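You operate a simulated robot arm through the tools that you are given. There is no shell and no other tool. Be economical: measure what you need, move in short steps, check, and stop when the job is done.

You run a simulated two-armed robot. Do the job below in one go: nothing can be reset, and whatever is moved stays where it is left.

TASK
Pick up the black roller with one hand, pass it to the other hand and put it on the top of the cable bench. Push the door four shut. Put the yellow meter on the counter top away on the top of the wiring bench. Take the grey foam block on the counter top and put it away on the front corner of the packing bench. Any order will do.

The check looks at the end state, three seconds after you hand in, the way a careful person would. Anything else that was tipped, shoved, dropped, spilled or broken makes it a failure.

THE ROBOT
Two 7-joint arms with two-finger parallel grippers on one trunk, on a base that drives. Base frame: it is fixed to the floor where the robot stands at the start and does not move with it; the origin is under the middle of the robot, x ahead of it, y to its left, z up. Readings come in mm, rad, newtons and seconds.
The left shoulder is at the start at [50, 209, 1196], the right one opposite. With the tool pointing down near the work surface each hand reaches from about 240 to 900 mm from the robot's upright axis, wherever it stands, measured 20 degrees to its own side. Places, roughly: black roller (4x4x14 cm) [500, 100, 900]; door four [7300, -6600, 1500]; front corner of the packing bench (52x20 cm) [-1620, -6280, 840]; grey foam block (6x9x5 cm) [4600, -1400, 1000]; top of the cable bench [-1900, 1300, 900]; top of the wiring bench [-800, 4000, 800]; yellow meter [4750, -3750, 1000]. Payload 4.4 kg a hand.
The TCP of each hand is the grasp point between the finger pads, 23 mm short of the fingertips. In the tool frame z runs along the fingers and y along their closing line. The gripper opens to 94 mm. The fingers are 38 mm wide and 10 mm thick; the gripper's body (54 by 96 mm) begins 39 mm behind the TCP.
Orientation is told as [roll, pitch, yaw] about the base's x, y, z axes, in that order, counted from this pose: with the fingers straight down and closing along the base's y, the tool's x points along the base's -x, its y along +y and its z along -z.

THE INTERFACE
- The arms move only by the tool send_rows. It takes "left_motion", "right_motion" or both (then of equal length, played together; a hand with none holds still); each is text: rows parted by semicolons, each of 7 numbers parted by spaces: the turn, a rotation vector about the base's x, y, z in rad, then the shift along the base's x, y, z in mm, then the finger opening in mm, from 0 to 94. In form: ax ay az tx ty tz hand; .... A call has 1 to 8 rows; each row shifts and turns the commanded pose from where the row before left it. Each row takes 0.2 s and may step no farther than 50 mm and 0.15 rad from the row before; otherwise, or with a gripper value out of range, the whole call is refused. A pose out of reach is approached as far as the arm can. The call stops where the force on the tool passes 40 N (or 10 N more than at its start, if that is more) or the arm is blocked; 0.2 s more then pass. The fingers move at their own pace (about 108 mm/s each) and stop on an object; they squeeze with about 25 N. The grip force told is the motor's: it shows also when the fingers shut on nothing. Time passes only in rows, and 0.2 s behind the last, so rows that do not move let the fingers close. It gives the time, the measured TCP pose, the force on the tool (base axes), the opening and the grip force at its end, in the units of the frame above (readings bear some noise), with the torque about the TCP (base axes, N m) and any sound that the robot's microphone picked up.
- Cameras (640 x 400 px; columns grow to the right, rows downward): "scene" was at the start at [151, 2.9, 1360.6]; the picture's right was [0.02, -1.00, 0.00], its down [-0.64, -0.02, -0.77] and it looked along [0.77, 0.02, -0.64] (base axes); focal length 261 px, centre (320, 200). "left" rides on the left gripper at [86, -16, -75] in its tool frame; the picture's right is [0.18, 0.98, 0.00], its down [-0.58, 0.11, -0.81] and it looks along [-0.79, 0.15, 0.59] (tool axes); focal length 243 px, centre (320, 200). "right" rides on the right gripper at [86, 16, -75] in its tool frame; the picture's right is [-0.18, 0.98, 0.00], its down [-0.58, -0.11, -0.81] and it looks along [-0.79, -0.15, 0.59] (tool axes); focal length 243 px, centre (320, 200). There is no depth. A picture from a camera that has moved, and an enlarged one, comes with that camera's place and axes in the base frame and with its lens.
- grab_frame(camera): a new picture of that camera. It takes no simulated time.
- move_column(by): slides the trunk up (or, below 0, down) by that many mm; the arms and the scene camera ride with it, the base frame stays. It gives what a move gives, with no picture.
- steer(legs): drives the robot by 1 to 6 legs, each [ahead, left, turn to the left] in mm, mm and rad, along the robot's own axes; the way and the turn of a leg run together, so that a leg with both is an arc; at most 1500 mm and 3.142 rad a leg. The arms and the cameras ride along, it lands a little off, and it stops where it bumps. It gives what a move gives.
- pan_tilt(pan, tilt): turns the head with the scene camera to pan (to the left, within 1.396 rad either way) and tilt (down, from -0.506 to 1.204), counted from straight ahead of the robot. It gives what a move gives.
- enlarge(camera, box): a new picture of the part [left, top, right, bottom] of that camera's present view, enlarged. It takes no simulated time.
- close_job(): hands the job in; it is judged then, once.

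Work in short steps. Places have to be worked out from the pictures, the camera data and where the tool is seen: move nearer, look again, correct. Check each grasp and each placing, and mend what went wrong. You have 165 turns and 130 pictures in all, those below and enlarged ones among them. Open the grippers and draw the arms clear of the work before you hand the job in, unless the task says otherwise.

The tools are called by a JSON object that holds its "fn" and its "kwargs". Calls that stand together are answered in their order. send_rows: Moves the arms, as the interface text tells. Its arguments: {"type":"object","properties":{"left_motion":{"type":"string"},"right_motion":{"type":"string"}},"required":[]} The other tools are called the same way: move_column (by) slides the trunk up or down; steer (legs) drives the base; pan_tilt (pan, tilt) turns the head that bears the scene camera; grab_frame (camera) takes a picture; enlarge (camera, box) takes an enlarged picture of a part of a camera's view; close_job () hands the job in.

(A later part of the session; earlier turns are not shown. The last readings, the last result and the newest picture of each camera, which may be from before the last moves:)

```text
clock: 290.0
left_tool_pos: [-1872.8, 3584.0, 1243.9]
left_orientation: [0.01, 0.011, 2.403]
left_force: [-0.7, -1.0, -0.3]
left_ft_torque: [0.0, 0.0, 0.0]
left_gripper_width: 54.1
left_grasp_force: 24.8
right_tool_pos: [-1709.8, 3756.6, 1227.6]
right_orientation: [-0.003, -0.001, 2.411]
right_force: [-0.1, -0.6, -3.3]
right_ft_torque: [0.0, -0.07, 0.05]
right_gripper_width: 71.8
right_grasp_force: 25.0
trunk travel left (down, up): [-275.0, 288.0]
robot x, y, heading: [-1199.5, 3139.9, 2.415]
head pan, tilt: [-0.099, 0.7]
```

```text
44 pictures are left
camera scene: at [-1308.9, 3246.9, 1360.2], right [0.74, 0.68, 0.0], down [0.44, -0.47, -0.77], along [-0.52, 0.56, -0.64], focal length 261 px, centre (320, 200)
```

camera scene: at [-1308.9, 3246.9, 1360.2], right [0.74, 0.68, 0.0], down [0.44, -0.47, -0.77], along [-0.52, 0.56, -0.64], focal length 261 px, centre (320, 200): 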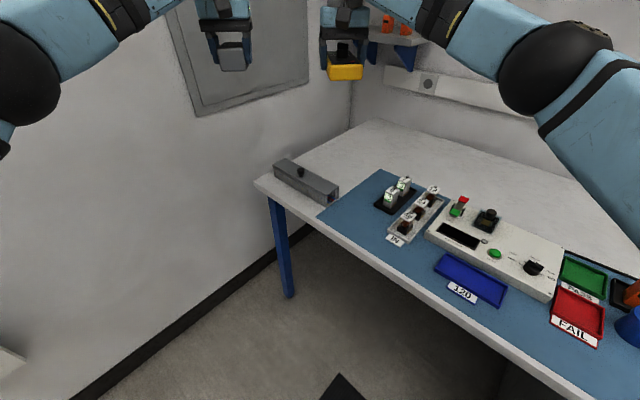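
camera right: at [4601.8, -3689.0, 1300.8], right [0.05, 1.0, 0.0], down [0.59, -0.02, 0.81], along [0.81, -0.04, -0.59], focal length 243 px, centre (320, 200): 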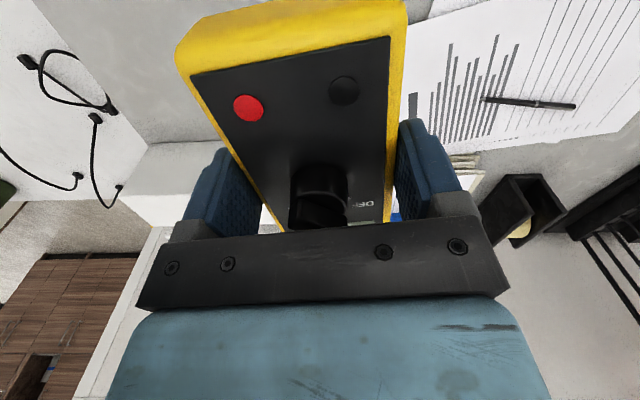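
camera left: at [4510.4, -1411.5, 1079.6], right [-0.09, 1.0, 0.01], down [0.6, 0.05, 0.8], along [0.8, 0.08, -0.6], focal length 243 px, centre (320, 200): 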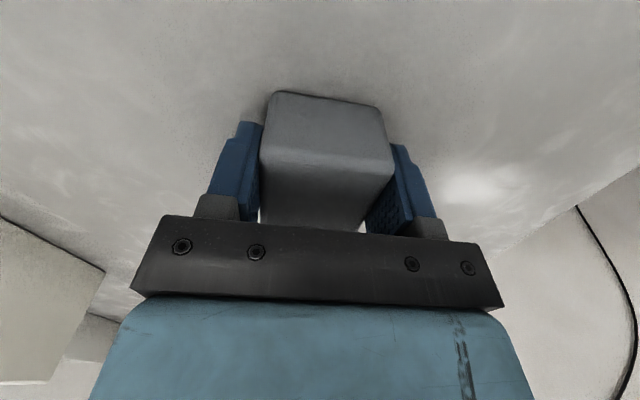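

The free area spans x −1737…−1510, y 3643…3830; I aim for [-1625, 3730] with the meter's long side along x. I turn the hand and move above it.

{"fn": "send_rows", "kwargs": {"right_motion": "0 0 0.146 17 -5 0 50;0 0 0.146 17 -5 0 50;0 0 0.146 17 -5 -20 50;0 0 0.146 17 -5 -40 50;0 0 0.146 17 -6 -40 50;0 0 0 0 0 -45 50;0 0 0 0 0 -45 50;0 0 0 0 0 -40 50"}}

{"fn": "grab_frame", "kwargs": {"camera": "scene"}}

{"fn": "grab_frame", "kwargs": {"camera": "right"}}

```text
clock: 291.8
left_tool_pos: [-1873.5, 3583.3, 1242.2]
left_orientation: [0.007, 0.013, 2.403]
left_force: [-0.2, 0.4, 0.1]
left_ft_torque: [0.03, 0.0, 0.03]
left_gripper_width: 54.2
left_grasp_force: 24.3
right_tool_pos: [-1624.4, 3731.3, 995.2]
right_orientation: [-0.001, 0.001, 3.14]
right_force: [-0.5, 0.1, -3.0]
right_ft_torque: [-0.04, -0.01, 0.01]
right_gripper_width: 72.0
right_grasp_force: 25.1
trunk travel left (down, up): [-275.0, 288.0]
robot x, y, heading: [-1201.8, 3136.7, 2.411]
head pan, tilt: [-0.099, 0.7]
```

```text
43 pictures are left
camera scene: at [-1309.5, 3247.5, 1360.1], right [0.74, 0.68, 0.0], down [0.44, -0.47, -0.76], along [-0.52, 0.56, -0.65], focal length 261 px, centre (320, 200)
```

scene: 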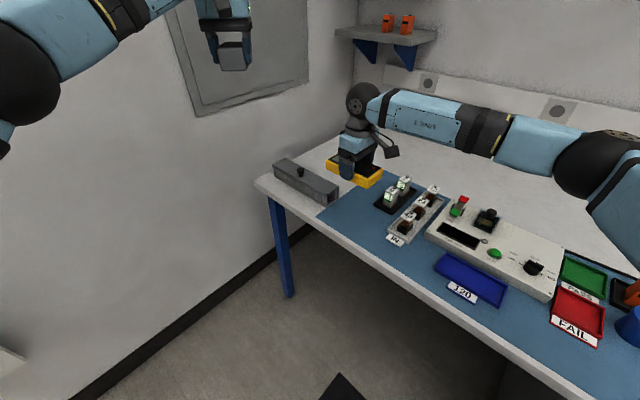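

```text
42 pictures are left
camera right: at [-1539.7, 3715.3, 1069.8], right [-0.18, -0.98, 0.0], down [-0.58, 0.11, 0.81], along [-0.79, 0.15, -0.59], focal length 243 px, centre (320, 200)
```

right: 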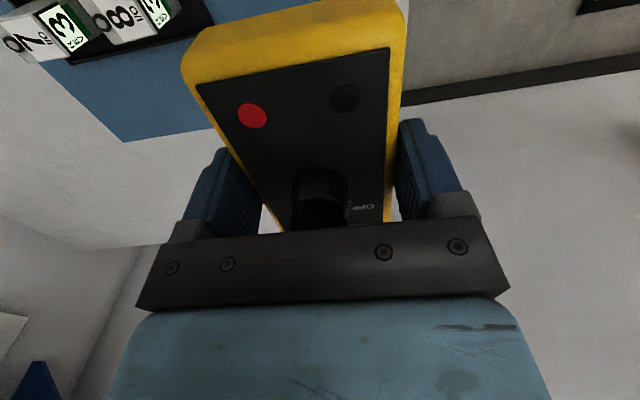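

Position good; the hand's camera stays above the small parts. I lower to just above the mat, then slowly.

{"fn": "send_rows", "kwargs": {"right_motion": "0 0 0 0 -2 -40 50;0 0 0 0 0 -40 50;0 0 0 0 0 -40 50;0 0 0 0 0 -28 50;0 0 0 0 0 0 50"}}

{"fn": "enlarge", "kwargs": {"camera": "scene", "box": [260, 130, 460, 260]}}

```text
clock: 293.0
left_tool_pos: [-1873.3, 3582.5, 1243.8]
left_orientation: [0.006, 0.011, 2.402]
left_force: [-0.5, 0.8, -0.2]
left_ft_torque: [-0.03, -0.04, -0.01]
left_gripper_width: 54.3
left_grasp_force: 24.8
right_tool_pos: [-1626.8, 3728.7, 909.2]
right_orientation: [-0.003, 0.0, 3.139]
right_force: [-0.4, 0.4, -3.3]
right_ft_torque: [0.01, -0.02, -0.02]
right_gripper_width: 71.9
right_grasp_force: 25.2
right hand out of reach, approached as far as the arm can: row 3, 4
trunk travel left (down, up): [-275.0, 288.0]
robot x, y, heading: [-1199.0, 3137.9, 2.415]
head pan, tilt: [-0.099, 0.7]
```

```text
3.08 times, centred on (360, 195) of scene
camera zoom: at [-1308.8, 3246.7, 1360.2], right [0.74, 0.68, 0.0], down [0.44, -0.47, -0.76], along [-0.52, 0.56, -0.64], focal length 802 px, centre (197, 215)
```

zoom: 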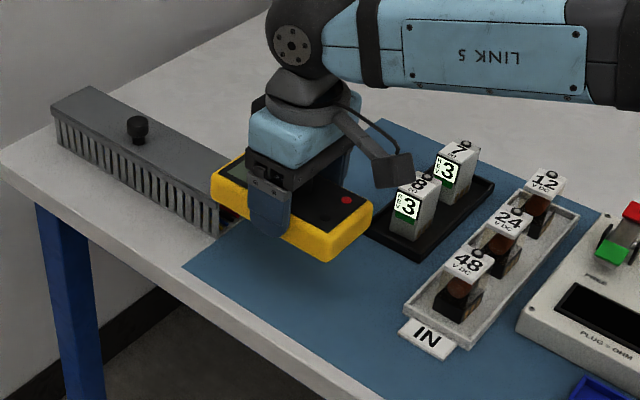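

The arm is at its reach limit, so I lower the trunk by 65 mm instead.

{"fn": "move_column", "kwargs": {"by": -65}}

{"fn": "enlarge", "kwargs": {"camera": "scene", "box": [260, 110, 460, 240]}}

```text
clock: 294.0
left_tool_pos: [-1873.0, 3583.6, 1178.6]
left_orientation: [0.006, 0.012, 2.403]
left_force: [0.9, -0.7, 0.3]
left_ft_torque: [0.03, -0.03, -0.04]
left_gripper_width: 54.0
left_grasp_force: 24.7
right_tool_pos: [-1625.8, 3727.9, 843.4]
right_orientation: [-0.007, -0.001, 3.139]
right_force: [0.0, 0.0, -2.5]
right_ft_torque: [-0.03, -0.04, 0.01]
right_gripper_width: 72.0
right_grasp_force: 25.1
trunk travel left (down, up): [-210.0, 353.0]
robot x, y, heading: [-1197.9, 3139.7, 2.413]
head pan, tilt: [-0.099, 0.7]
```

```text
3.08 times, centred on (360, 175) of scene
camera zoom: at [-1308.5, 3246.5, 1295.3], right [0.74, 0.68, 0.0], down [0.44, -0.47, -0.76], along [-0.52, 0.56, -0.64], focal length 802 px, centre (197, 277)
```

zoom: 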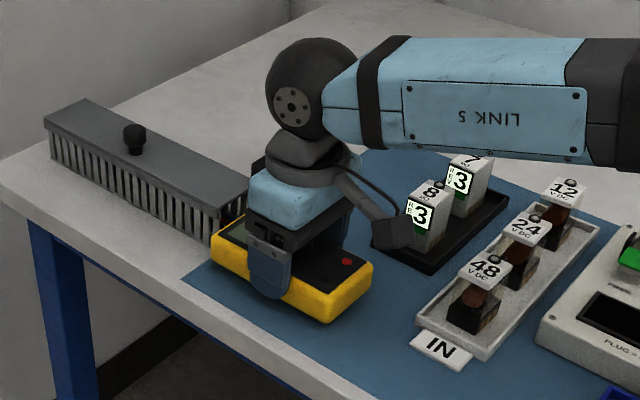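

Clear all round. I lower a further 12 mm, then feel for contact.

{"fn": "move_column", "kwargs": {"by": -12}}

{"fn": "move_column", "kwargs": {"by": -4}}

```text
clock: 294.6
left_tool_pos: [-1873.3, 3583.2, 1165.6]
left_orientation: [0.007, 0.009, 2.404]
left_force: [0.1, -0.3, -0.2]
left_ft_torque: [-0.01, -0.02, 0.03]
left_gripper_width: 54.1
left_grasp_force: 24.7
right_tool_pos: [-1625.5, 3729.4, 831.5]
right_orientation: [-0.005, -0.001, 3.138]
right_force: [0.4, 1.4, 5.5]
right_ft_torque: [-0.32, -0.37, 0.03]
right_gripper_width: 72.2
right_grasp_force: 25.0
trunk travel left (down, up): [-198.0, 365.0]
robot x, y, heading: [-1201.5, 3137.8, 2.415]
head pan, tilt: [-0.099, 0.7]
```

```text
clock: 295.2
left_tool_pos: [-1872.7, 3581.7, 1164.5]
left_orientation: [0.007, 0.008, 2.403]
left_force: [-0.4, 0.5, -0.4]
left_ft_torque: [-0.02, 0.01, -0.02]
left_gripper_width: 54.2
left_grasp_force: 24.6
right_tool_pos: [-1625.1, 3729.0, 830.4]
right_orientation: [-0.007, -0.004, 3.138]
right_force: [-3.2, 6.7, 21.1]
right_ft_torque: [-0.2, 0.11, 0.02]
right_gripper_width: 71.9
right_grasp_force: 25.2
trunk travel left (down, up): [-194.0, 369.0]
robot x, y, heading: [-1198.1, 3140.2, 2.411]
head pan, tilt: [-0.099, 0.7]
```

The meter rests on the bench (about 21 N). I release and rise with the trunk.

{"fn": "send_rows", "kwargs": {"right_motion": "0 0 0 0 0 1 72;0 0 0 0 0 0 94;0 0 0 0 0 0 94;0 0 0 0 0 0 94"}}

{"fn": "move_column", "kwargs": {"by": 81}}

{"fn": "grab_frame", "kwargs": {"camera": "scene"}}

```text
clock: 296.2
left_tool_pos: [-1873.2, 3582.6, 1162.2]
left_orientation: [0.007, 0.011, 2.404]
left_force: [-0.1, 0.4, -0.6]
left_ft_torque: [-0.02, -0.01, 0.01]
left_gripper_width: 54.2
left_grasp_force: 25.1
right_tool_pos: [-1626.5, 3728.0, 828.3]
right_orientation: [-0.005, 0.0, 3.138]
right_force: [-0.4, -0.3, 0.2]
right_ft_torque: [-0.01, 0.0, -0.01]
right_gripper_width: 94.2
right_grasp_force: 0.0
trunk travel left (down, up): [-194.0, 369.0]
robot x, y, heading: [-1197.1, 3141.5, 2.415]
head pan, tilt: [-0.099, 0.7]
```

```text
clock: 297.3
left_tool_pos: [-1873.2, 3582.7, 1242.4]
left_orientation: [0.008, 0.01, 2.404]
left_force: [0.1, 0.1, -0.6]
left_ft_torque: [-0.01, 0.0, 0.02]
left_gripper_width: 54.1
left_grasp_force: 24.5
right_tool_pos: [-1626.7, 3728.4, 908.0]
right_orientation: [-0.004, 0.002, 3.138]
right_force: [0.9, -0.9, -0.3]
right_ft_torque: [-0.01, 0.05, 0.01]
right_gripper_width: 93.8
right_grasp_force: 0.1
trunk travel left (down, up): [-275.0, 288.0]
robot x, y, heading: [-1198.0, 3138.2, 2.418]
head pan, tilt: [-0.099, 0.7]
```

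```text
39 pictures are left
camera scene: at [-1308.9, 3246.8, 1360.1], right [0.74, 0.68, 0.0], down [0.44, -0.47, -0.76], along [-0.52, 0.56, -0.64], focal length 261 px, centre (320, 200)
```

scene: 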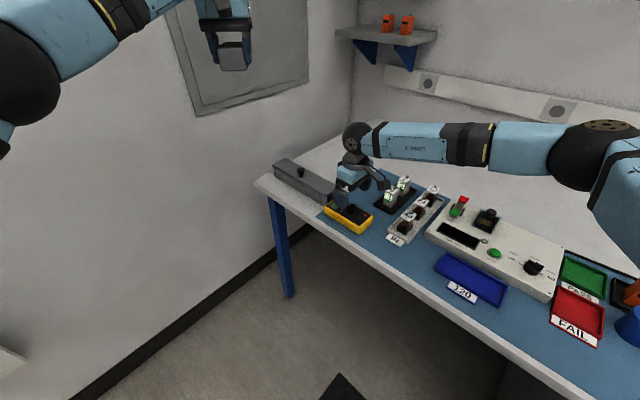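

The meter lies on the bench. I raise the right hand straight up and bring it back into the slim pose.

{"fn": "send_rows", "kwargs": {"right_motion": "0 0 0 0 0 45 94;0 0 0 0 0 45 94;0 0 0 0 0 45 94;0 0 -0.146 -17 5 45 94;0 0 -0.146 -17 5 45 94;0 0 -0.146 -17 5 45 94;0 0 -0.146 -17 5 45 94;0 0 -0.146 -17 5 5 94"}}

{"fn": "steer", "kwargs": {"legs": [[0, 0, -0.85], [-600, 0, 0]]}}

{"fn": "grab_frame", "kwargs": {"camera": "scene"}}

```text
clock: 299.1
left_tool_pos: [-1874.6, 3582.7, 1243.2]
left_orientation: [0.006, 0.011, 2.403]
left_force: [1.1, -0.4, -1.5]
left_ft_torque: [0.02, -0.01, 0.0]
left_gripper_width: 54.2
left_grasp_force: 25.2
right_tool_pos: [-1712.3, 3754.4, 1228.9]
right_orientation: [-0.007, 0.001, 2.406]
right_force: [-0.5, -0.8, 0.2]
right_ft_torque: [0.02, -0.02, -0.02]
right_gripper_width: 93.6
right_grasp_force: 0.1
trunk travel left (down, up): [-275.0, 288.0]
robot x, y, heading: [-1198.3, 3137.0, 2.414]
head pan, tilt: [-0.099, 0.7]
```

```text
clock: 304.7
left_tool_pos: [-1314.1, 3340.0, 1243.4]
left_orientation: [0.008, 0.01, 1.555]
left_force: [-0.5, 0.5, -0.3]
left_ft_torque: [0.03, 0.0, -0.01]
left_gripper_width: 54.0
left_grasp_force: 24.8
right_tool_pos: [-1077.6, 3330.9, 1230.3]
right_orientation: [-0.004, 0.001, 1.561]
right_force: [0.6, 0.5, -0.9]
right_ft_torque: [0.03, -0.03, 0.01]
right_gripper_width: 94.2
right_grasp_force: 0.1
trunk travel left (down, up): [-275.0, 288.0]
robot x, y, heading: [-1202.3, 2541.7, 1.567]
head pan, tilt: [-0.099, 0.7]
```

```text
38 pictures are left
camera scene: at [-1195.0, 2693.3, 1360.2], right [0.99, -0.1, 0.0], down [-0.07, -0.64, -0.76], along [0.08, 0.76, -0.64], focal length 261 px, centre (320, 200)
```

scene: 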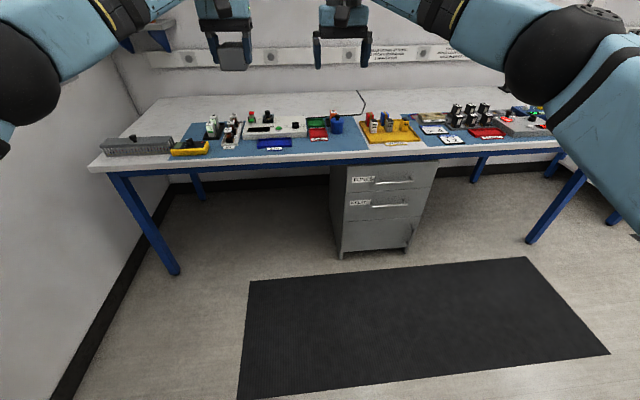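

The meter is safely placed. Next the foam: I back out through the passage, turn to face −y and look down the west side of the room.

{"fn": "steer", "kwargs": {"legs": [[-820, -60, 0], [-830, 0, 0], [0, 0, -3.13]]}}

{"fn": "pan_tilt", "kwargs": {"pan": 0, "tilt": 0.3}}

{"fn": "grab_frame", "kwargs": {"camera": "scene"}}

```text
clock: 320.7
left_tool_pos: [-1070.4, 51.8, 1242.3]
left_orientation: [0.006, 0.011, -1.621]
left_force: [-0.2, -0.3, -0.8]
left_ft_torque: [0.04, -0.02, 0.01]
left_gripper_width: 54.4
left_grasp_force: 25.2
right_tool_pos: [-1305.5, 67.3, 1230.1]
right_orientation: [-0.004, -0.001, -1.614]
right_force: [-0.4, -0.6, -0.3]
right_ft_torque: [0.01, -0.02, -0.01]
right_gripper_width: 94.1
right_grasp_force: 0.1
trunk travel left (down, up): [-275.0, 288.0]
robot x, y, heading: [-1156.4, 857.2, -1.605]
head pan, tilt: [-0.099, 0.7]
```

```text
clock: 321.6
left_tool_pos: [-1070.3, 51.3, 1243.2]
left_orientation: [0.007, 0.01, -1.62]
left_force: [-0.1, 1.4, -0.5]
left_ft_torque: [0.0, -0.02, -0.02]
left_gripper_width: 53.8
left_grasp_force: 25.5
right_tool_pos: [-1306.2, 67.4, 1229.4]
right_orientation: [-0.005, 0.001, -1.614]
right_force: [-0.9, 0.1, -0.5]
right_ft_torque: [-0.01, -0.01, 0.01]
right_gripper_width: 94.1
right_grasp_force: 0.1
trunk travel left (down, up): [-275.0, 288.0]
robot x, y, heading: [-1157.2, 856.0, -1.601]
head pan, tilt: [0.0, 0.3]
```

```text
37 pictures are left
camera scene: at [-1164.2, 695.3, 1396.3], right [-1.0, 0.04, 0.0], down [0.01, 0.3, -0.95], along [-0.04, -0.95, -0.3], focal length 261 px, centre (320, 200)
```

scene: 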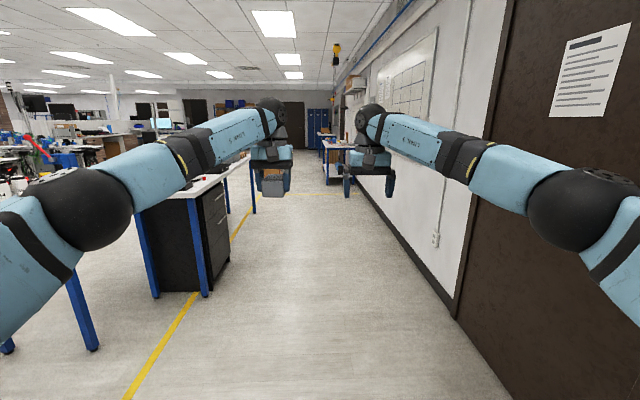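

The corridor is clear. I drive 2900 mm down it and look again.

{"fn": "steer", "kwargs": {"legs": [[1450, 0, 0.03], [1450, 0, 0]]}}

{"fn": "grab_frame", "kwargs": {"camera": "scene"}}

```text
clock: 335.6
left_tool_pos: [-995.6, -2850.5, 1243.4]
left_orientation: [0.007, 0.01, -1.561]
left_force: [0.7, 1.5, 0.4]
left_ft_torque: [-0.01, -0.01, 0.0]
left_gripper_width: 54.1
left_grasp_force: 25.1
right_tool_pos: [-1232.2, -2846.2, 1230.9]
right_orientation: [-0.005, 0.001, -1.558]
right_force: [0.6, -0.5, 0.0]
right_ft_torque: [0.03, -0.01, 0.02]
right_gripper_width: 93.8
right_grasp_force: 0.0
trunk travel left (down, up): [-275.0, 288.0]
robot x, y, heading: [-1126.3, -2053.1, -1.554]
head pan, tilt: [0.0, 0.3]
```

```text
36 pictures are left
camera scene: at [-1126.0, -2213.0, 1396.4], right [-1.0, -0.02, 0.0], down [-0.01, 0.3, -0.96], along [0.02, -0.96, -0.3], focal length 261 px, centre (320, 200)
```

scene: 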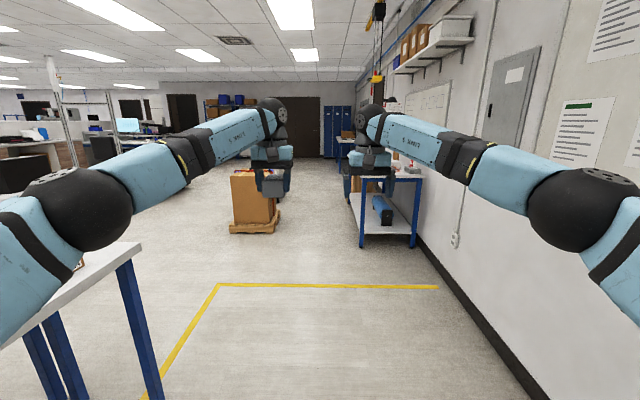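

The bench on the right (x −1530…−2150, starting y≈-4950) should be the packing bench; a pallet stands left of it. I go on to y≈-4600 at x≈-1020.

{"fn": "steer", "kwargs": {"legs": [[1300, 80, -0.017], [1250, 0, 0]]}}

{"fn": "pan_tilt", "kwargs": {"pan": -0.3, "tilt": 0.45}}

{"fn": "grab_frame", "kwargs": {"camera": "scene"}}

```text
clock: 348.1
left_tool_pos: [-899.6, -5399.5, 1243.1]
left_orientation: [0.007, 0.009, -1.579]
left_force: [0.7, -0.1, 0.1]
left_ft_torque: [-0.02, -0.04, 0.03]
left_gripper_width: 54.1
left_grasp_force: 25.2
right_tool_pos: [-1135.4, -5392.9, 1230.2]
right_orientation: [-0.006, -0.001, -1.574]
right_force: [-0.4, 1.0, -0.6]
right_ft_torque: [0.03, 0.0, 0.0]
right_gripper_width: 94.1
right_grasp_force: 0.1
trunk travel left (down, up): [-275.0, 288.0]
robot x, y, heading: [-1017.6, -4598.7, -1.568]
head pan, tilt: [0.0, 0.3]
```

```text
clock: 348.9
left_tool_pos: [-898.7, -5399.0, 1243.7]
left_orientation: [0.008, 0.012, -1.58]
left_force: [-0.7, -0.2, 0.3]
left_ft_torque: [-0.02, 0.01, 0.02]
left_gripper_width: 54.2
left_grasp_force: 25.7
right_tool_pos: [-1135.5, -5393.6, 1229.7]
right_orientation: [-0.004, 0.001, -1.573]
right_force: [-0.5, -1.2, 0.3]
right_ft_torque: [0.01, 0.03, 0.0]
right_gripper_width: 94.0
right_grasp_force: 0.0
trunk travel left (down, up): [-275.0, 288.0]
robot x, y, heading: [-1021.1, -4600.6, -1.566]
head pan, tilt: [-0.3, 0.45]
```

```text
35 pictures are left
camera scene: at [-1045.9, -4755.0, 1382.5], right [-0.96, 0.29, 0.0], down [0.13, 0.42, -0.9], along [-0.26, -0.86, -0.43], focal length 261 px, centre (320, 200)
```

scene: 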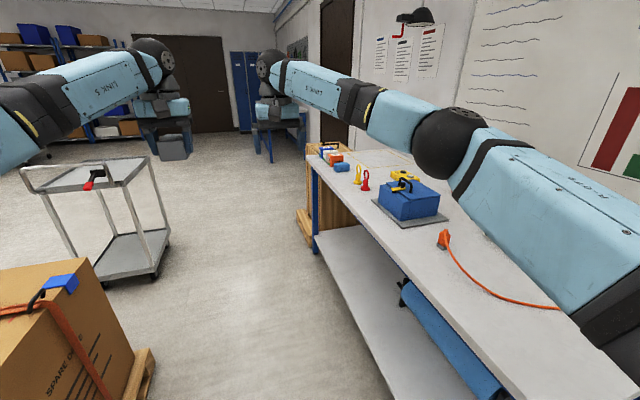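

I enlarge the bench's far end, where the front corner is expected.

{"fn": "enlarge", "kwargs": {"camera": "scene", "box": [250, 110, 470, 250]}}

```text
2.86 times, centred on (360, 180) of scene
camera zoom: at [-1045.9, -4755.0, 1382.5], right [-0.96, 0.29, 0.0], down [0.13, 0.42, -0.9], along [-0.26, -0.86, -0.43], focal length 744 px, centre (206, 257)
```

zoom: 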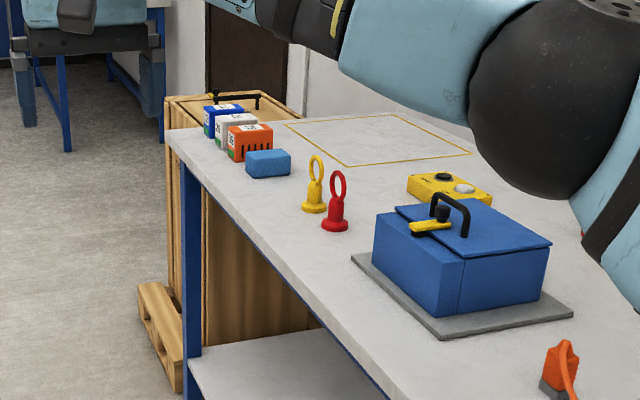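

The bench's far front corner is at about [-1510, −6600]; a row of labelled blocks stands there, with free bench between the blue block (y≈-6150) and the yellow seal tool (y≈-5985). I drive to [-950, −5950] and face the bench.

{"fn": "steer", "kwargs": {"legs": [[1350, 60, 0], [0, 0, -1.57]]}}

{"fn": "pan_tilt", "kwargs": {"pan": 0.15, "tilt": 0.65}}

{"fn": "grab_frame", "kwargs": {"camera": "scene"}}

```text
clock: 359.3
left_tool_pos: [-1742.9, -6027.6, 1244.3]
left_orientation: [0.008, 0.009, 3.131]
left_force: [0.3, -0.7, -0.9]
left_ft_torque: [-0.02, 0.0, -0.04]
left_gripper_width: 53.9
left_grasp_force: 25.3
right_tool_pos: [-1735.2, -5791.9, 1228.9]
right_orientation: [-0.005, 0.001, 3.135]
right_force: [-0.3, 0.1, -0.6]
right_ft_torque: [-0.03, 0.01, 0.0]
right_gripper_width: 94.2
right_grasp_force: 0.1
trunk travel left (down, up): [-275.0, 288.0]
robot x, y, heading: [-940.5, -5910.8, -3.14]
head pan, tilt: [-0.3, 0.45]
```

```text
clock: 360.2
left_tool_pos: [-1742.9, -6027.1, 1242.7]
left_orientation: [0.008, 0.01, 3.132]
left_force: [-0.5, 0.5, 0.3]
left_ft_torque: [0.0, 0.0, 0.02]
left_gripper_width: 54.0
left_grasp_force: 25.2
right_tool_pos: [-1735.9, -5790.9, 1230.1]
right_orientation: [-0.005, 0.0, 3.135]
right_force: [-0.1, -0.8, 0.4]
right_ft_torque: [0.02, 0.0, -0.04]
right_gripper_width: 94.1
right_grasp_force: 0.0
trunk travel left (down, up): [-275.0, 288.0]
robot x, y, heading: [-946.4, -5912.3, -3.142]
head pan, tilt: [0.15, 0.649]
```

```text
33 pictures are left
camera scene: at [-1098.5, -5922.5, 1364.6], right [-0.15, 0.99, 0.0], down [0.6, 0.09, -0.8], along [-0.79, -0.12, -0.6], focal length 261 px, centre (320, 200)
```

scene: 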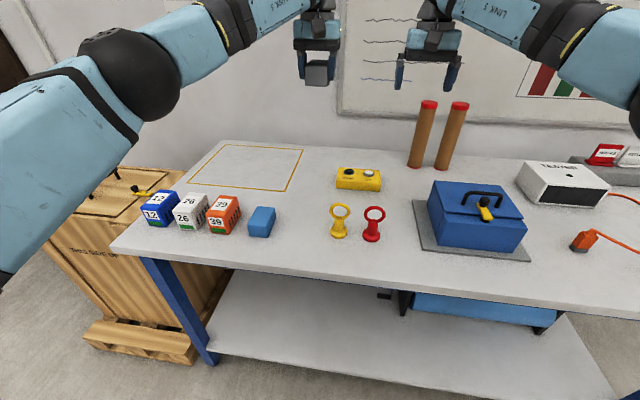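

The free slot lies between the blue block (edge y≈-6126) and the yellow tool (≈-5978). I plan the foam at [-1590, −6064], long side along x, and move the left hand above it.

{"fn": "send_rows", "kwargs": {"left_motion": "0 0 0.01 31 -8 0 40;0 0 0 31 -8 -20 40;0 0 0 31 -7 -38 40;0 0 0 31 -7 -38 40;0 0 0 29 -7 -38 40;0 0 0 0 0 -45 40;0 0 0 0 0 -45 40;0 0 0 0 0 -45 40"}}

{"fn": "grab_frame", "kwargs": {"camera": "scene"}}

{"fn": "grab_frame", "kwargs": {"camera": "left"}}

```text
clock: 362.0
left_tool_pos: [-1591.7, -6065.4, 973.5]
left_orientation: [0.007, 0.011, 3.141]
left_force: [-0.1, -1.0, 0.0]
left_ft_torque: [0.04, -0.02, 0.03]
left_gripper_width: 54.1
left_grasp_force: 25.0
right_tool_pos: [-1736.8, -5791.1, 1228.9]
right_orientation: [-0.004, 0.001, 3.135]
right_force: [-0.8, -0.1, -1.1]
right_ft_torque: [0.0, -0.02, -0.03]
right_gripper_width: 94.1
right_grasp_force: 0.1
trunk travel left (down, up): [-275.0, 288.0]
robot x, y, heading: [-943.7, -5909.4, -3.14]
head pan, tilt: [0.15, 0.649]
```

```text
32 pictures are left
camera scene: at [-1099.3, -5922.7, 1364.5], right [-0.15, 0.99, 0.0], down [0.6, 0.09, -0.8], along [-0.79, -0.12, -0.61], focal length 261 px, centre (320, 200)
```

scene: 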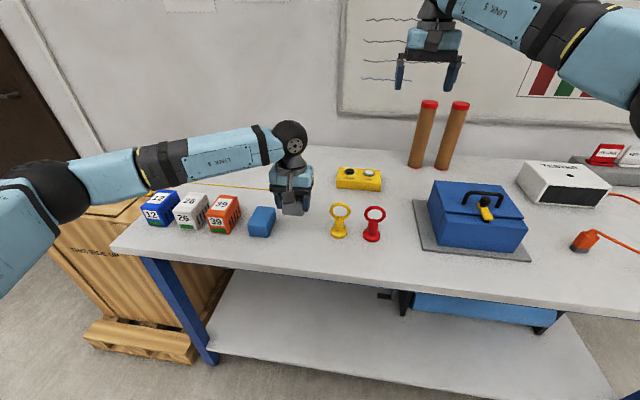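

```text
31 pictures are left
camera left: at [-1506.1, -6048.4, 1048.2], right [0.18, -0.98, 0.01], down [-0.59, -0.1, 0.8], along [-0.79, -0.15, -0.6], focal length 243 px, centre (320, 200)
```

left: 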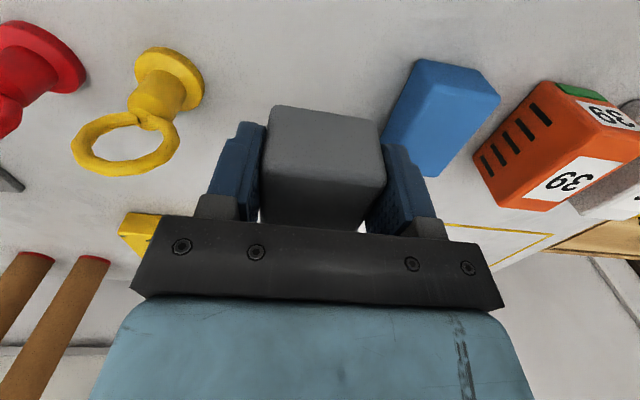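

Blue block edge y≈-6126 and yellow base ≈-5969 are confirmed; the foam fits between. I lower.

{"fn": "send_rows", "kwargs": {"left_motion": "0 0 0 0 3 -30 40;0 0 0 0 0 -30 40;0 0 0 0 0 -25 40;0 0 0 0 0 -8 40;0 0 0 0 0 0 40"}}

{"fn": "grab_frame", "kwargs": {"camera": "left"}}

```text
clock: 363.2
left_tool_pos: [-1591.3, -6063.3, 884.0]
left_orientation: [0.006, 0.003, -3.141]
left_force: [-3.0, -4.9, 26.0]
left_ft_torque: [0.19, 0.58, 0.16]
left_gripper_width: 54.1
left_grasp_force: 24.9
right_tool_pos: [-1732.4, -5792.3, 1232.1]
right_orientation: [-0.006, -0.005, 3.136]
right_force: [0.8, -0.1, 0.3]
right_ft_torque: [0.0, -0.01, -0.02]
right_gripper_width: 93.9
right_grasp_force: 0.0
trunk travel left (down, up): [-275.0, 288.0]
robot x, y, heading: [-942.8, -5910.4, -3.139]
head pan, tilt: [0.15, 0.649]
```

```text
30 pictures are left
camera left: at [-1505.6, -6046.1, 958.5], right [0.19, -0.98, 0.01], down [-0.58, -0.1, 0.81], along [-0.79, -0.15, -0.59], focal length 243 px, centre (320, 200)
```

left: 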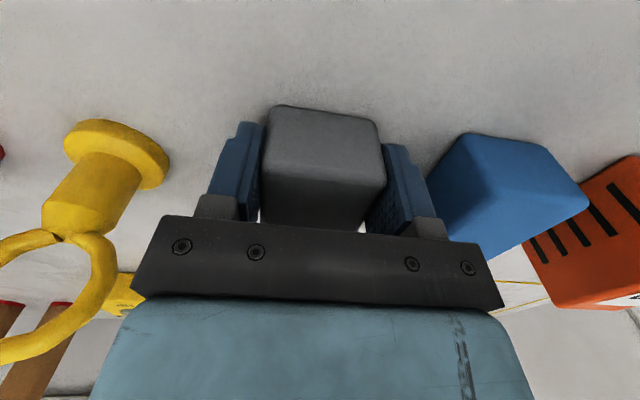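

The foam rests on the bench (26 N). I ease the load, open just to 66 mm because of the near blue block, and rise.

{"fn": "send_rows", "kwargs": {"left_motion": "0 0 0 0 0 3 54;0 0 0 0 0 0 66;0 0 0 0 0 0 66;0 0 0 0 0 0 66;0 0 0 0 0 20 66;0 0 0 0 0 40 66;0 0 0 0 0 45 66;0 0 0 0 0 45 66"}}

{"fn": "grab_frame", "kwargs": {"camera": "left"}}

{"fn": "enlarge", "kwargs": {"camera": "scene", "box": [110, 140, 410, 300]}}

```text
clock: 365.0
left_tool_pos: [-1587.4, -6060.5, 1034.4]
left_orientation: [0.01, 0.009, 3.14]
left_force: [0.2, -0.3, 0.0]
left_ft_torque: [-0.02, -0.03, -0.01]
left_gripper_width: 66.0
left_grasp_force: 0.0
right_tool_pos: [-1735.2, -5790.9, 1229.4]
right_orientation: [-0.003, -0.002, 3.137]
right_force: [1.1, 0.0, -1.0]
right_ft_torque: [-0.01, 0.0, -0.01]
right_gripper_width: 93.9
right_grasp_force: 0.0
trunk travel left (down, up): [-275.0, 288.0]
robot x, y, heading: [-944.5, -5910.6, -3.143]
head pan, tilt: [0.15, 0.649]
```

```text
29 pictures are left
camera left: at [-1501.9, -6042.9, 1108.9], right [0.18, -0.98, 0.01], down [-0.59, -0.1, 0.8], along [-0.79, -0.15, -0.6], focal length 243 px, centre (320, 200)
```

left: 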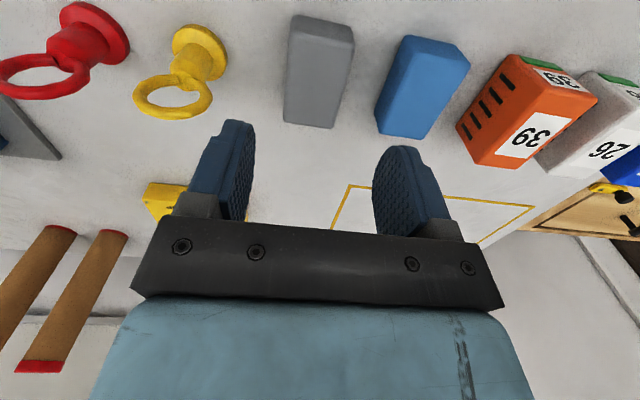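

```text
2.13 times, centred on (260, 220) of scene
camera zoom: at [-1097.7, -5922.0, 1364.6], right [-0.15, 0.99, 0.0], down [0.6, 0.09, -0.8], along [-0.79, -0.12, -0.6], focal length 556 px, centre (448, 157)
```

zoom: 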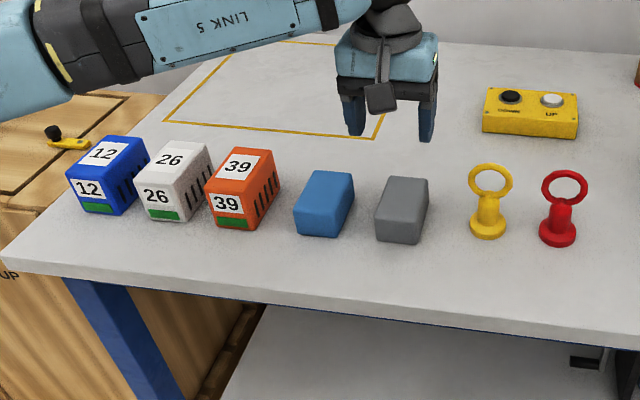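

The foam stands neatly in the row at the front corner. I raise the left hand into the slim pose, turn away from the bench and look for the way to door four.

{"fn": "send_rows", "kwargs": {"left_motion": "0 0 0 0 0 40 80;0 0 0 0 0 40 80;0 0 0 -26 5 30 80;0 0 0 -26 5 30 80;0 0 0 -26 6 30 80;0 0 0 -26 6 30 80;0 0 0 -26 6 5 80;0 0 0 -26 6 5 80"}}

{"fn": "steer", "kwargs": {"legs": [[-60, 0, 0], [0, 0, 1.57]]}}

{"fn": "pan_tilt", "kwargs": {"pan": 0.75, "tilt": 0.25}}

{"fn": "grab_frame", "kwargs": {"camera": "scene"}}

```text
clock: 366.8
left_tool_pos: [-1746.9, -6024.4, 1244.1]
left_orientation: [0.01, 0.011, 3.14]
left_force: [-0.5, 0.1, -1.3]
left_ft_torque: [-0.03, -0.02, 0.0]
left_gripper_width: 80.1
left_grasp_force: 0.1
right_tool_pos: [-1735.2, -5789.1, 1229.9]
right_orientation: [-0.005, -0.001, 3.136]
right_force: [-0.5, 0.0, -0.7]
right_ft_torque: [-0.01, -0.02, -0.01]
right_gripper_width: 93.9
right_grasp_force: 0.0
trunk travel left (down, up): [-275.0, 288.0]
robot x, y, heading: [-941.6, -5908.0, -3.141]
head pan, tilt: [0.15, 0.649]
```

```text
clock: 371.6
left_tool_pos: [-788.1, -6714.6, 1243.1]
left_orientation: [0.007, 0.01, -1.595]
left_force: [-0.3, -0.5, 0.0]
left_ft_torque: [0.03, -0.01, -0.02]
left_gripper_width: 79.8
left_grasp_force: 0.0
right_tool_pos: [-1023.1, -6698.6, 1229.9]
right_orientation: [-0.006, 0.0, -1.601]
right_force: [0.1, -0.1, 0.2]
right_ft_torque: [0.02, -0.02, 0.05]
right_gripper_width: 94.1
right_grasp_force: 0.0
trunk travel left (down, up): [-275.0, 288.0]
robot x, y, heading: [-886.5, -5909.4, -1.597]
head pan, tilt: [0.15, 0.649]
```

```text
clock: 372.6
left_tool_pos: [-788.8, -6715.1, 1243.8]
left_orientation: [0.008, 0.01, -1.596]
left_force: [0.9, -1.3, -0.7]
left_ft_torque: [0.03, 0.04, 0.0]
left_gripper_width: 79.8
left_grasp_force: 0.0
right_tool_pos: [-1023.3, -6699.4, 1229.4]
right_orientation: [-0.006, 0.0, -1.601]
right_force: [0.1, 0.5, 0.7]
right_ft_torque: [0.02, 0.01, -0.01]
right_gripper_width: 94.0
right_grasp_force: 0.0
trunk travel left (down, up): [-275.0, 288.0]
robot x, y, heading: [-883.4, -5909.5, -1.597]
head pan, tilt: [0.75, 0.25]
```

```text
27 pictures are left
camera scene: at [-825.5, -6046.7, 1401.0], right [-0.75, -0.66, 0.0], down [-0.16, 0.19, -0.97], along [0.64, -0.72, -0.25], focal length 261 px, centre (320, 200)
```

scene: 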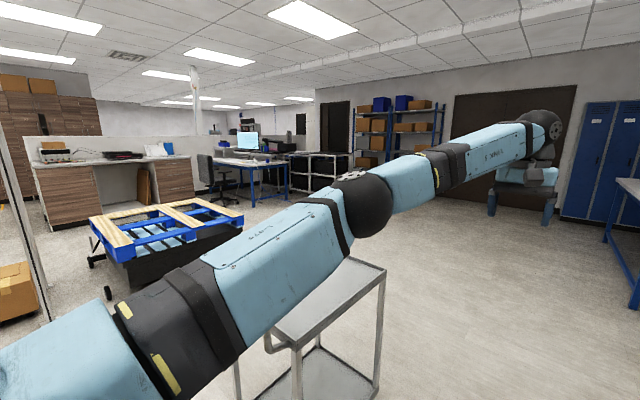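

The wooden cabinets behind the partition, seen from several places, are at about [7300, −6600]: door four must be there. I back up north past the pallet, turn east and drive along y≈-4950.

{"fn": "steer", "kwargs": {"legs": [[-960, 0, 0.027], [0, 0, 1.57], [1400, 0, 0], [1300, 0, 0]]}}

{"fn": "pan_tilt", "kwargs": {"pan": -0.15, "tilt": 0.25}}

{"fn": "grab_frame", "kwargs": {"camera": "scene"}}

```text
clock: 383.9
left_tool_pos: [237.9, -4859.5, 1243.6]
left_orientation: [0.01, 0.01, -0.064]
left_force: [-0.8, -0.5, -0.2]
left_ft_torque: [-0.01, -0.01, -0.04]
left_gripper_width: 80.0
left_grasp_force: 0.1
right_tool_pos: [211.7, -5094.3, 1230.1]
right_orientation: [-0.006, -0.001, -0.066]
right_force: [0.0, 0.1, 0.2]
right_ft_torque: [0.06, -0.03, 0.0]
right_gripper_width: 93.9
right_grasp_force: 0.0
trunk travel left (down, up): [-275.0, 288.0]
robot x, y, heading: [-570.7, -4923.3, -0.061]
head pan, tilt: [0.75, 0.25]
stopped in leg 3: the robot was blocked; the commanded pose is now the measured one
```

```text
clock: 385.1
left_tool_pos: [238.2, -4858.3, 1244.4]
left_orientation: [0.007, 0.01, -0.062]
left_force: [-0.6, 0.7, 0.9]
left_ft_torque: [-0.01, 0.02, 0.0]
left_gripper_width: 80.0
left_grasp_force: 0.0
right_tool_pos: [211.3, -5093.6, 1229.7]
right_orientation: [-0.005, -0.003, -0.065]
right_force: [-0.1, -0.7, -0.1]
right_ft_torque: [-0.02, -0.01, 0.0]
right_gripper_width: 94.0
right_grasp_force: 0.1
trunk travel left (down, up): [-275.0, 288.0]
robot x, y, heading: [-570.8, -4928.1, -0.064]
head pan, tilt: [-0.15, 0.25]
```

```text
26 pictures are left
camera scene: at [-413.8, -4948.5, 1401.1], right [-0.21, -0.98, 0.0], down [-0.24, 0.05, -0.97], along [0.95, -0.2, -0.25], focal length 261 px, centre (320, 200)
```

scene: 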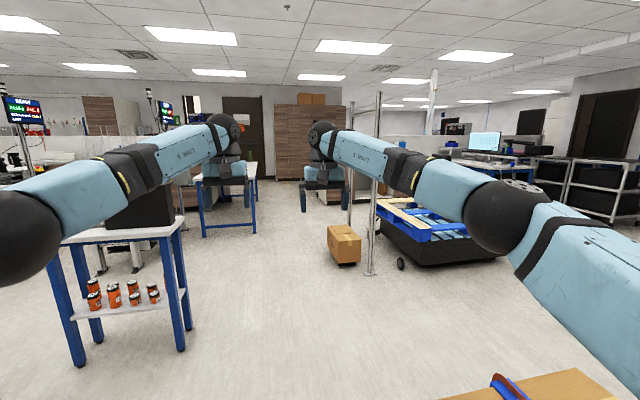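

The base touched the pallet at its right front; nothing seems displaced. I back off, sidestep left to y≈-4760 and go on east.

{"fn": "steer", "kwargs": {"legs": [[-70, 0, 0.06], [0, 180, 0], [1400, 0, 0], [1300, 0, 0]]}}

{"fn": "grab_frame", "kwargs": {"camera": "scene"}}

```text
clock: 400.9
left_tool_pos: [2894.9, -4620.6, 1244.6]
left_orientation: [0.007, 0.008, -0.003]
left_force: [0.5, 0.1, -0.8]
left_ft_torque: [-0.01, 0.02, -0.01]
left_gripper_width: 80.0
left_grasp_force: 0.0
right_tool_pos: [2884.8, -4855.5, 1230.1]
right_orientation: [-0.003, -0.001, -0.007]
right_force: [0.1, -0.1, -0.7]
right_ft_torque: [0.01, 0.0, 0.03]
right_gripper_width: 94.0
right_grasp_force: 0.0
trunk travel left (down, up): [-275.0, 288.0]
robot x, y, heading: [2095.4, -4735.6, -0.001]
head pan, tilt: [-0.15, 0.25]
```

```text
25 pictures are left
camera scene: at [2251.3, -4748.9, 1401.1], right [-0.15, -0.99, 0.0], down [-0.24, 0.04, -0.97], along [0.96, -0.15, -0.25], focal length 261 px, centre (320, 200)
```

scene: 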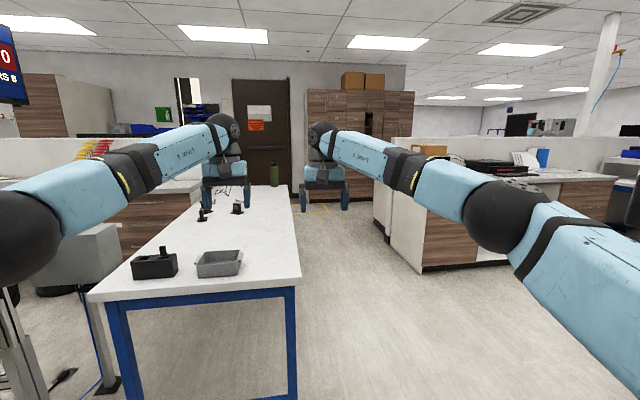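

The cabinet with a slightly open door shows ahead. The passage lies between the low bench (y>-4880) and the next counter (y<-6130), so I steer to y≈-5490 and through.

{"fn": "steer", "kwargs": {"legs": [[700, -350, 0], [600, -400, 0], [1300, 0, 0]]}}

{"fn": "pan_tilt", "kwargs": {"pan": -0.35, "tilt": 0.1}}

{"fn": "grab_frame", "kwargs": {"camera": "scene"}}

```text
clock: 414.9
left_tool_pos: [5495.4, -5437.6, 1244.3]
left_orientation: [0.008, 0.008, -0.042]
left_force: [0.6, 0.2, 0.4]
left_ft_torque: [0.01, 0.0, -0.01]
left_gripper_width: 80.0
left_grasp_force: 0.0
right_tool_pos: [5473.9, -5672.8, 1229.2]
right_orientation: [-0.005, -0.002, -0.046]
right_force: [-0.5, -0.4, -0.8]
right_ft_torque: [0.02, -0.01, 0.02]
right_gripper_width: 93.8
right_grasp_force: 0.1
trunk travel left (down, up): [-275.0, 288.0]
robot x, y, heading: [4694.5, -5520.7, -0.038]
head pan, tilt: [-0.15, 0.25]
```

```text
clock: 415.6
left_tool_pos: [5494.4, -5438.1, 1245.0]
left_orientation: [0.009, 0.008, -0.042]
left_force: [-0.5, -0.5, 0.2]
left_ft_torque: [-0.01, -0.01, -0.01]
left_gripper_width: 80.4
left_grasp_force: 0.1
right_tool_pos: [5474.4, -5672.9, 1230.8]
right_orientation: [-0.005, -0.002, -0.045]
right_force: [-0.5, 0.2, 0.0]
right_ft_torque: [-0.01, 0.0, 0.01]
right_gripper_width: 94.0
right_grasp_force: 0.1
trunk travel left (down, up): [-275.0, 288.0]
robot x, y, heading: [4691.4, -5522.2, -0.041]
head pan, tilt: [-0.351, 0.099]
```

```text
24 pictures are left
camera scene: at [4839.3, -5558.4, 1415.0], right [-0.38, -0.92, 0.0], down [-0.09, 0.04, -0.99], along [0.92, -0.38, -0.1], focal length 261 px, centre (320, 200)
```

scene: 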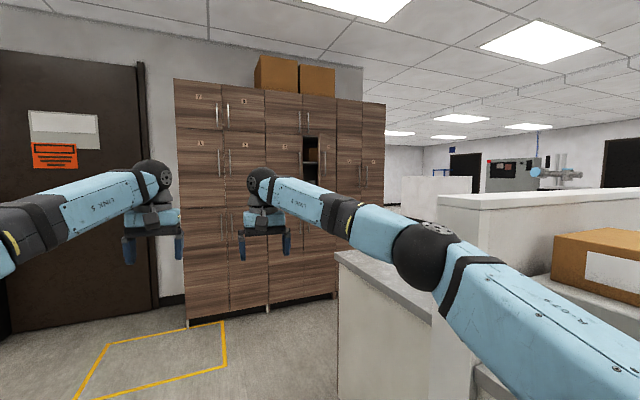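

I enlarge the cabinet to read the door numbers and see which one is open.

{"fn": "enlarge", "kwargs": {"camera": "scene", "box": [165, 70, 405, 220]}}

```text
2.67 times, centred on (285, 145) of scene
camera zoom: at [4839.3, -5558.4, 1415.0], right [-0.38, -0.92, 0.0], down [-0.09, 0.04, -0.99], along [0.92, -0.38, -0.1], focal length 695 px, centre (413, 347)
```

zoom: 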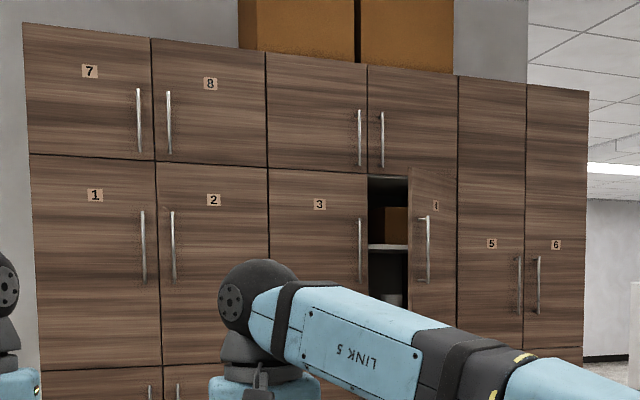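

Door 4 is hinged at its right (y≈-6845), its free edge stands out at about [7240, −6545]; cabinet front x≈7470. I drive to x≈5850 and then prepare the right hand: closed and pointing ahead.

{"fn": "steer", "kwargs": {"legs": [[1150, 0, 0.04]]}}

{"fn": "send_rows", "kwargs": {"left_motion": "0 0 0 -45 15 0 40;0 0 0 -45 15 0 20;0 0 0 -45 15 0 0;0 0 0 -45 15 0 0;0 0 0 -45 15 0 0;0 0 0 -45 15 0 0;0 0 0 -45 15 0 0;0 0 0 -45 15 0 0", "right_motion": "0 0 0 -40 -10 0 60;0 0 0 -40 -10 0 40;0 0 0 -40 -10 0 20;0 0 0 -40 -10 0 0;0 -0.14 0 0 0 0 0;0 -0.14 0 0 0 0 0;0 -0.14 0 0 0 0 0;0 -0.14 0 0 0 0 0"}}

{"fn": "send_rows", "kwargs": {"right_motion": "0 -0.14 0 0 0 0 0;0 -0.14 0 0 0 0 0;0 -0.14 0 -10 0 0 0;0 -0.14 0 -10 0 0 0;0 -0.1 0 -10 0 0 0"}}

{"fn": "grab_frame", "kwargs": {"camera": "scene"}}

```text
clock: 421.5
left_tool_pos: [6638.5, -5421.1, 1243.6]
left_orientation: [0.007, 0.009, 0.006]
left_force: [-0.3, -0.2, 0.3]
left_ft_torque: [-0.02, 0.01, 0.01]
left_gripper_width: 80.1
left_grasp_force: 0.1
right_tool_pos: [6628.8, -5656.0, 1230.4]
right_orientation: [-0.005, -0.003, 0.003]
right_force: [0.0, -0.3, -0.3]
right_ft_torque: [0.01, -0.02, 0.01]
right_gripper_width: 93.7
right_grasp_force: 0.1
trunk travel left (down, up): [-275.0, 288.0]
robot x, y, heading: [5833.5, -5540.5, 0.002]
head pan, tilt: [-0.351, 0.099]
```

```text
clock: 423.3
left_tool_pos: [6277.9, -5301.4, 1245.1]
left_orientation: [0.007, 0.006, 0.006]
left_force: [0.9, 0.0, -0.2]
left_ft_torque: [0.01, -0.06, 0.01]
left_gripper_width: 0.0
left_grasp_force: 24.9
right_tool_pos: [6468.4, -5696.0, 1231.0]
right_orientation: [-0.005, -0.565, 0.001]
right_force: [0.0, -0.8, 0.7]
right_ft_torque: [-0.01, -0.04, 0.02]
right_gripper_width: 0.0
right_grasp_force: 25.4
trunk travel left (down, up): [-275.0, 288.0]
robot x, y, heading: [5840.6, -5543.0, 0.006]
head pan, tilt: [-0.351, 0.099]
```

```text
clock: 424.5
left_tool_pos: [6280.0, -5302.5, 1242.1]
left_orientation: [0.008, 0.009, 0.005]
left_force: [0.2, -0.5, 0.9]
left_ft_torque: [0.01, -0.01, 0.02]
left_gripper_width: 0.0
left_grasp_force: 24.7
right_tool_pos: [6438.7, -5695.6, 1231.5]
right_orientation: [-0.007, -1.224, 0.002]
right_force: [0.4, -0.2, 0.5]
right_ft_torque: [-0.04, 0.03, 0.04]
right_gripper_width: 0.0
right_grasp_force: 24.9
trunk travel left (down, up): [-275.0, 288.0]
robot x, y, heading: [5839.1, -5545.3, -0.0]
head pan, tilt: [-0.351, 0.099]
```

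```text
22 pictures are left
camera scene: at [5988.9, -5571.6, 1415.1], right [-0.34, -0.94, 0.0], down [-0.09, 0.03, -1.0], along [0.94, -0.34, -0.1], focal length 261 px, centre (320, 200)
```

scene: 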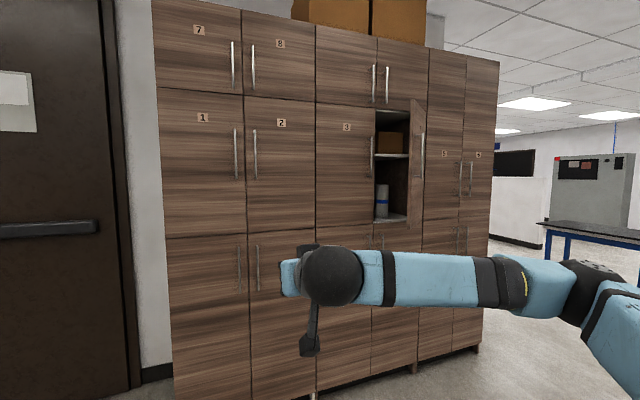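

From here: cabinet front x≈7430, hinge y≈-6842, free edge at [7193, −6537], door z 1119–1830, handle above z 1380. I will push at y≈-6590, z≈1230. First I retract the right hand and drive in front.

{"fn": "send_rows", "kwargs": {"right_motion": "0 0 0 -21 0 0 0;0 0 0 -21 0 0 0;0 0 0 -21 0 0 0;0 0 0 -21 0 0 0;0 0 0 -21 0 0 0"}}

{"fn": "steer", "kwargs": {"legs": [[760, 0, 0], [0, -600, 0]]}}

{"fn": "grab_frame", "kwargs": {"camera": "scene"}}

```text
clock: 425.7
left_tool_pos: [6279.7, -5304.1, 1244.2]
left_orientation: [0.007, 0.008, 0.005]
left_force: [-0.6, 0.1, -0.2]
left_ft_torque: [0.0, -0.01, 0.0]
left_gripper_width: 0.0
left_grasp_force: 25.1
right_tool_pos: [6333.0, -5694.8, 1230.8]
right_orientation: [-0.007, -1.221, 0.0]
right_force: [0.1, 0.2, 0.1]
right_ft_torque: [0.03, 0.01, 0.04]
right_gripper_width: 0.0
right_grasp_force: 24.9
trunk travel left (down, up): [-275.0, 288.0]
robot x, y, heading: [5836.2, -5542.5, 0.003]
head pan, tilt: [-0.351, 0.099]
```

```text
clock: 435.2
left_tool_pos: [7058.2, -5886.2, 1243.7]
left_orientation: [0.008, 0.009, 0.03]
left_force: [-0.2, 0.4, -0.2]
left_ft_torque: [0.0, -0.03, -0.01]
left_gripper_width: 0.0
left_grasp_force: 25.1
right_tool_pos: [7123.3, -6277.9, 1231.7]
right_orientation: [-0.006, -1.221, 0.025]
right_force: [0.5, -0.3, 0.3]
right_ft_torque: [-0.01, -0.04, 0.01]
right_gripper_width: 0.0
right_grasp_force: 24.5
trunk travel left (down, up): [-275.0, 288.0]
robot x, y, heading: [6622.8, -6133.4, 0.034]
head pan, tilt: [-0.351, 0.099]
```

```text
21 pictures are left
camera scene: at [6774.8, -6161.5, 1415.0], right [-0.32, -0.95, 0.0], down [-0.09, 0.03, -1.0], along [0.94, -0.31, -0.1], focal length 261 px, centre (320, 200)
```

scene: 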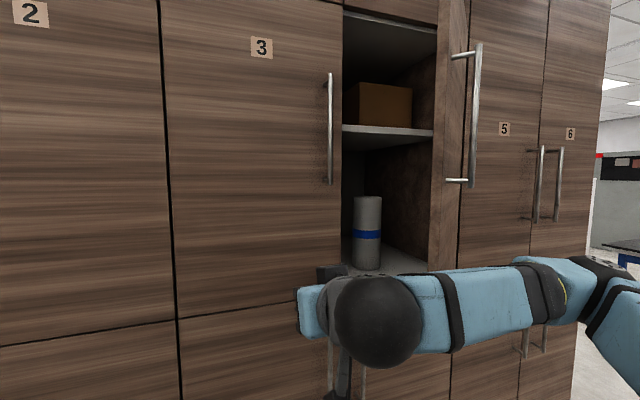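

The geometry is confirmed. I strafe the remaining 300 mm, with a little back-off, to stand before the door.

{"fn": "steer", "kwargs": {"legs": [[-25, -300, -0.034]]}}

{"fn": "grab_frame", "kwargs": {"camera": "scene"}}

{"fn": "grab_frame", "kwargs": {"camera": "right"}}

```text
clock: 437.6
left_tool_pos: [7049.8, -6107.2, 1244.8]
left_orientation: [0.009, 0.008, 0.007]
left_force: [0.3, -1.7, 0.3]
left_ft_torque: [0.04, -0.03, 0.0]
left_gripper_width: 0.0
left_grasp_force: 25.1
right_tool_pos: [7100.4, -6495.1, 1230.3]
right_orientation: [-0.008, -1.225, 0.027]
right_force: [-5.1, 5.5, -4.0]
right_ft_torque: [-0.03, 0.08, 0.14]
right_gripper_width: 0.0
right_grasp_force: 24.8
trunk travel left (down, up): [-275.0, 288.0]
robot x, y, heading: [6608.3, -6349.6, 0.004]
head pan, tilt: [-0.351, 0.099]
stopped in leg 1: the force on the tool passed its limit at 52 N (the readings are from after the stop); the commanded pose is now the measured one
```

```text
20 pictures are left
camera scene: at [6758.4, -6376.6, 1415.2], right [-0.34, -0.94, 0.0], down [-0.09, 0.03, -1.0], along [0.94, -0.34, -0.1], focal length 261 px, centre (320, 200)
```

scene: 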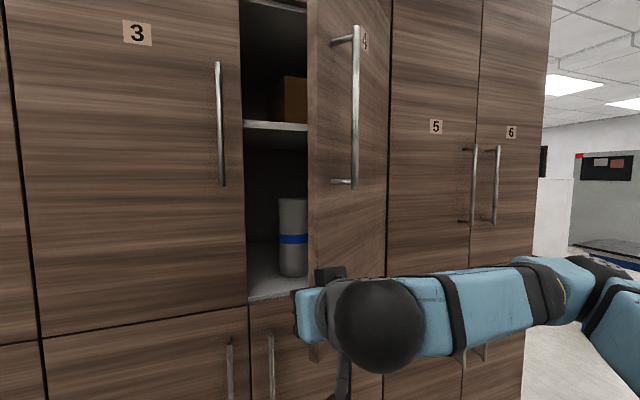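

```text
19 pictures are left
camera right: at [6999.6, -6480.0, 1174.3], right [0.04, 0.98, 0.17], down [-0.56, -0.12, 0.82], along [0.83, -0.13, 0.54], focal length 243 px, centre (320, 200)
```

right: 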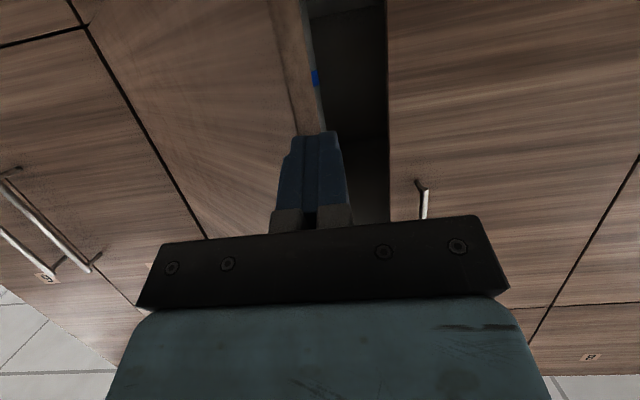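

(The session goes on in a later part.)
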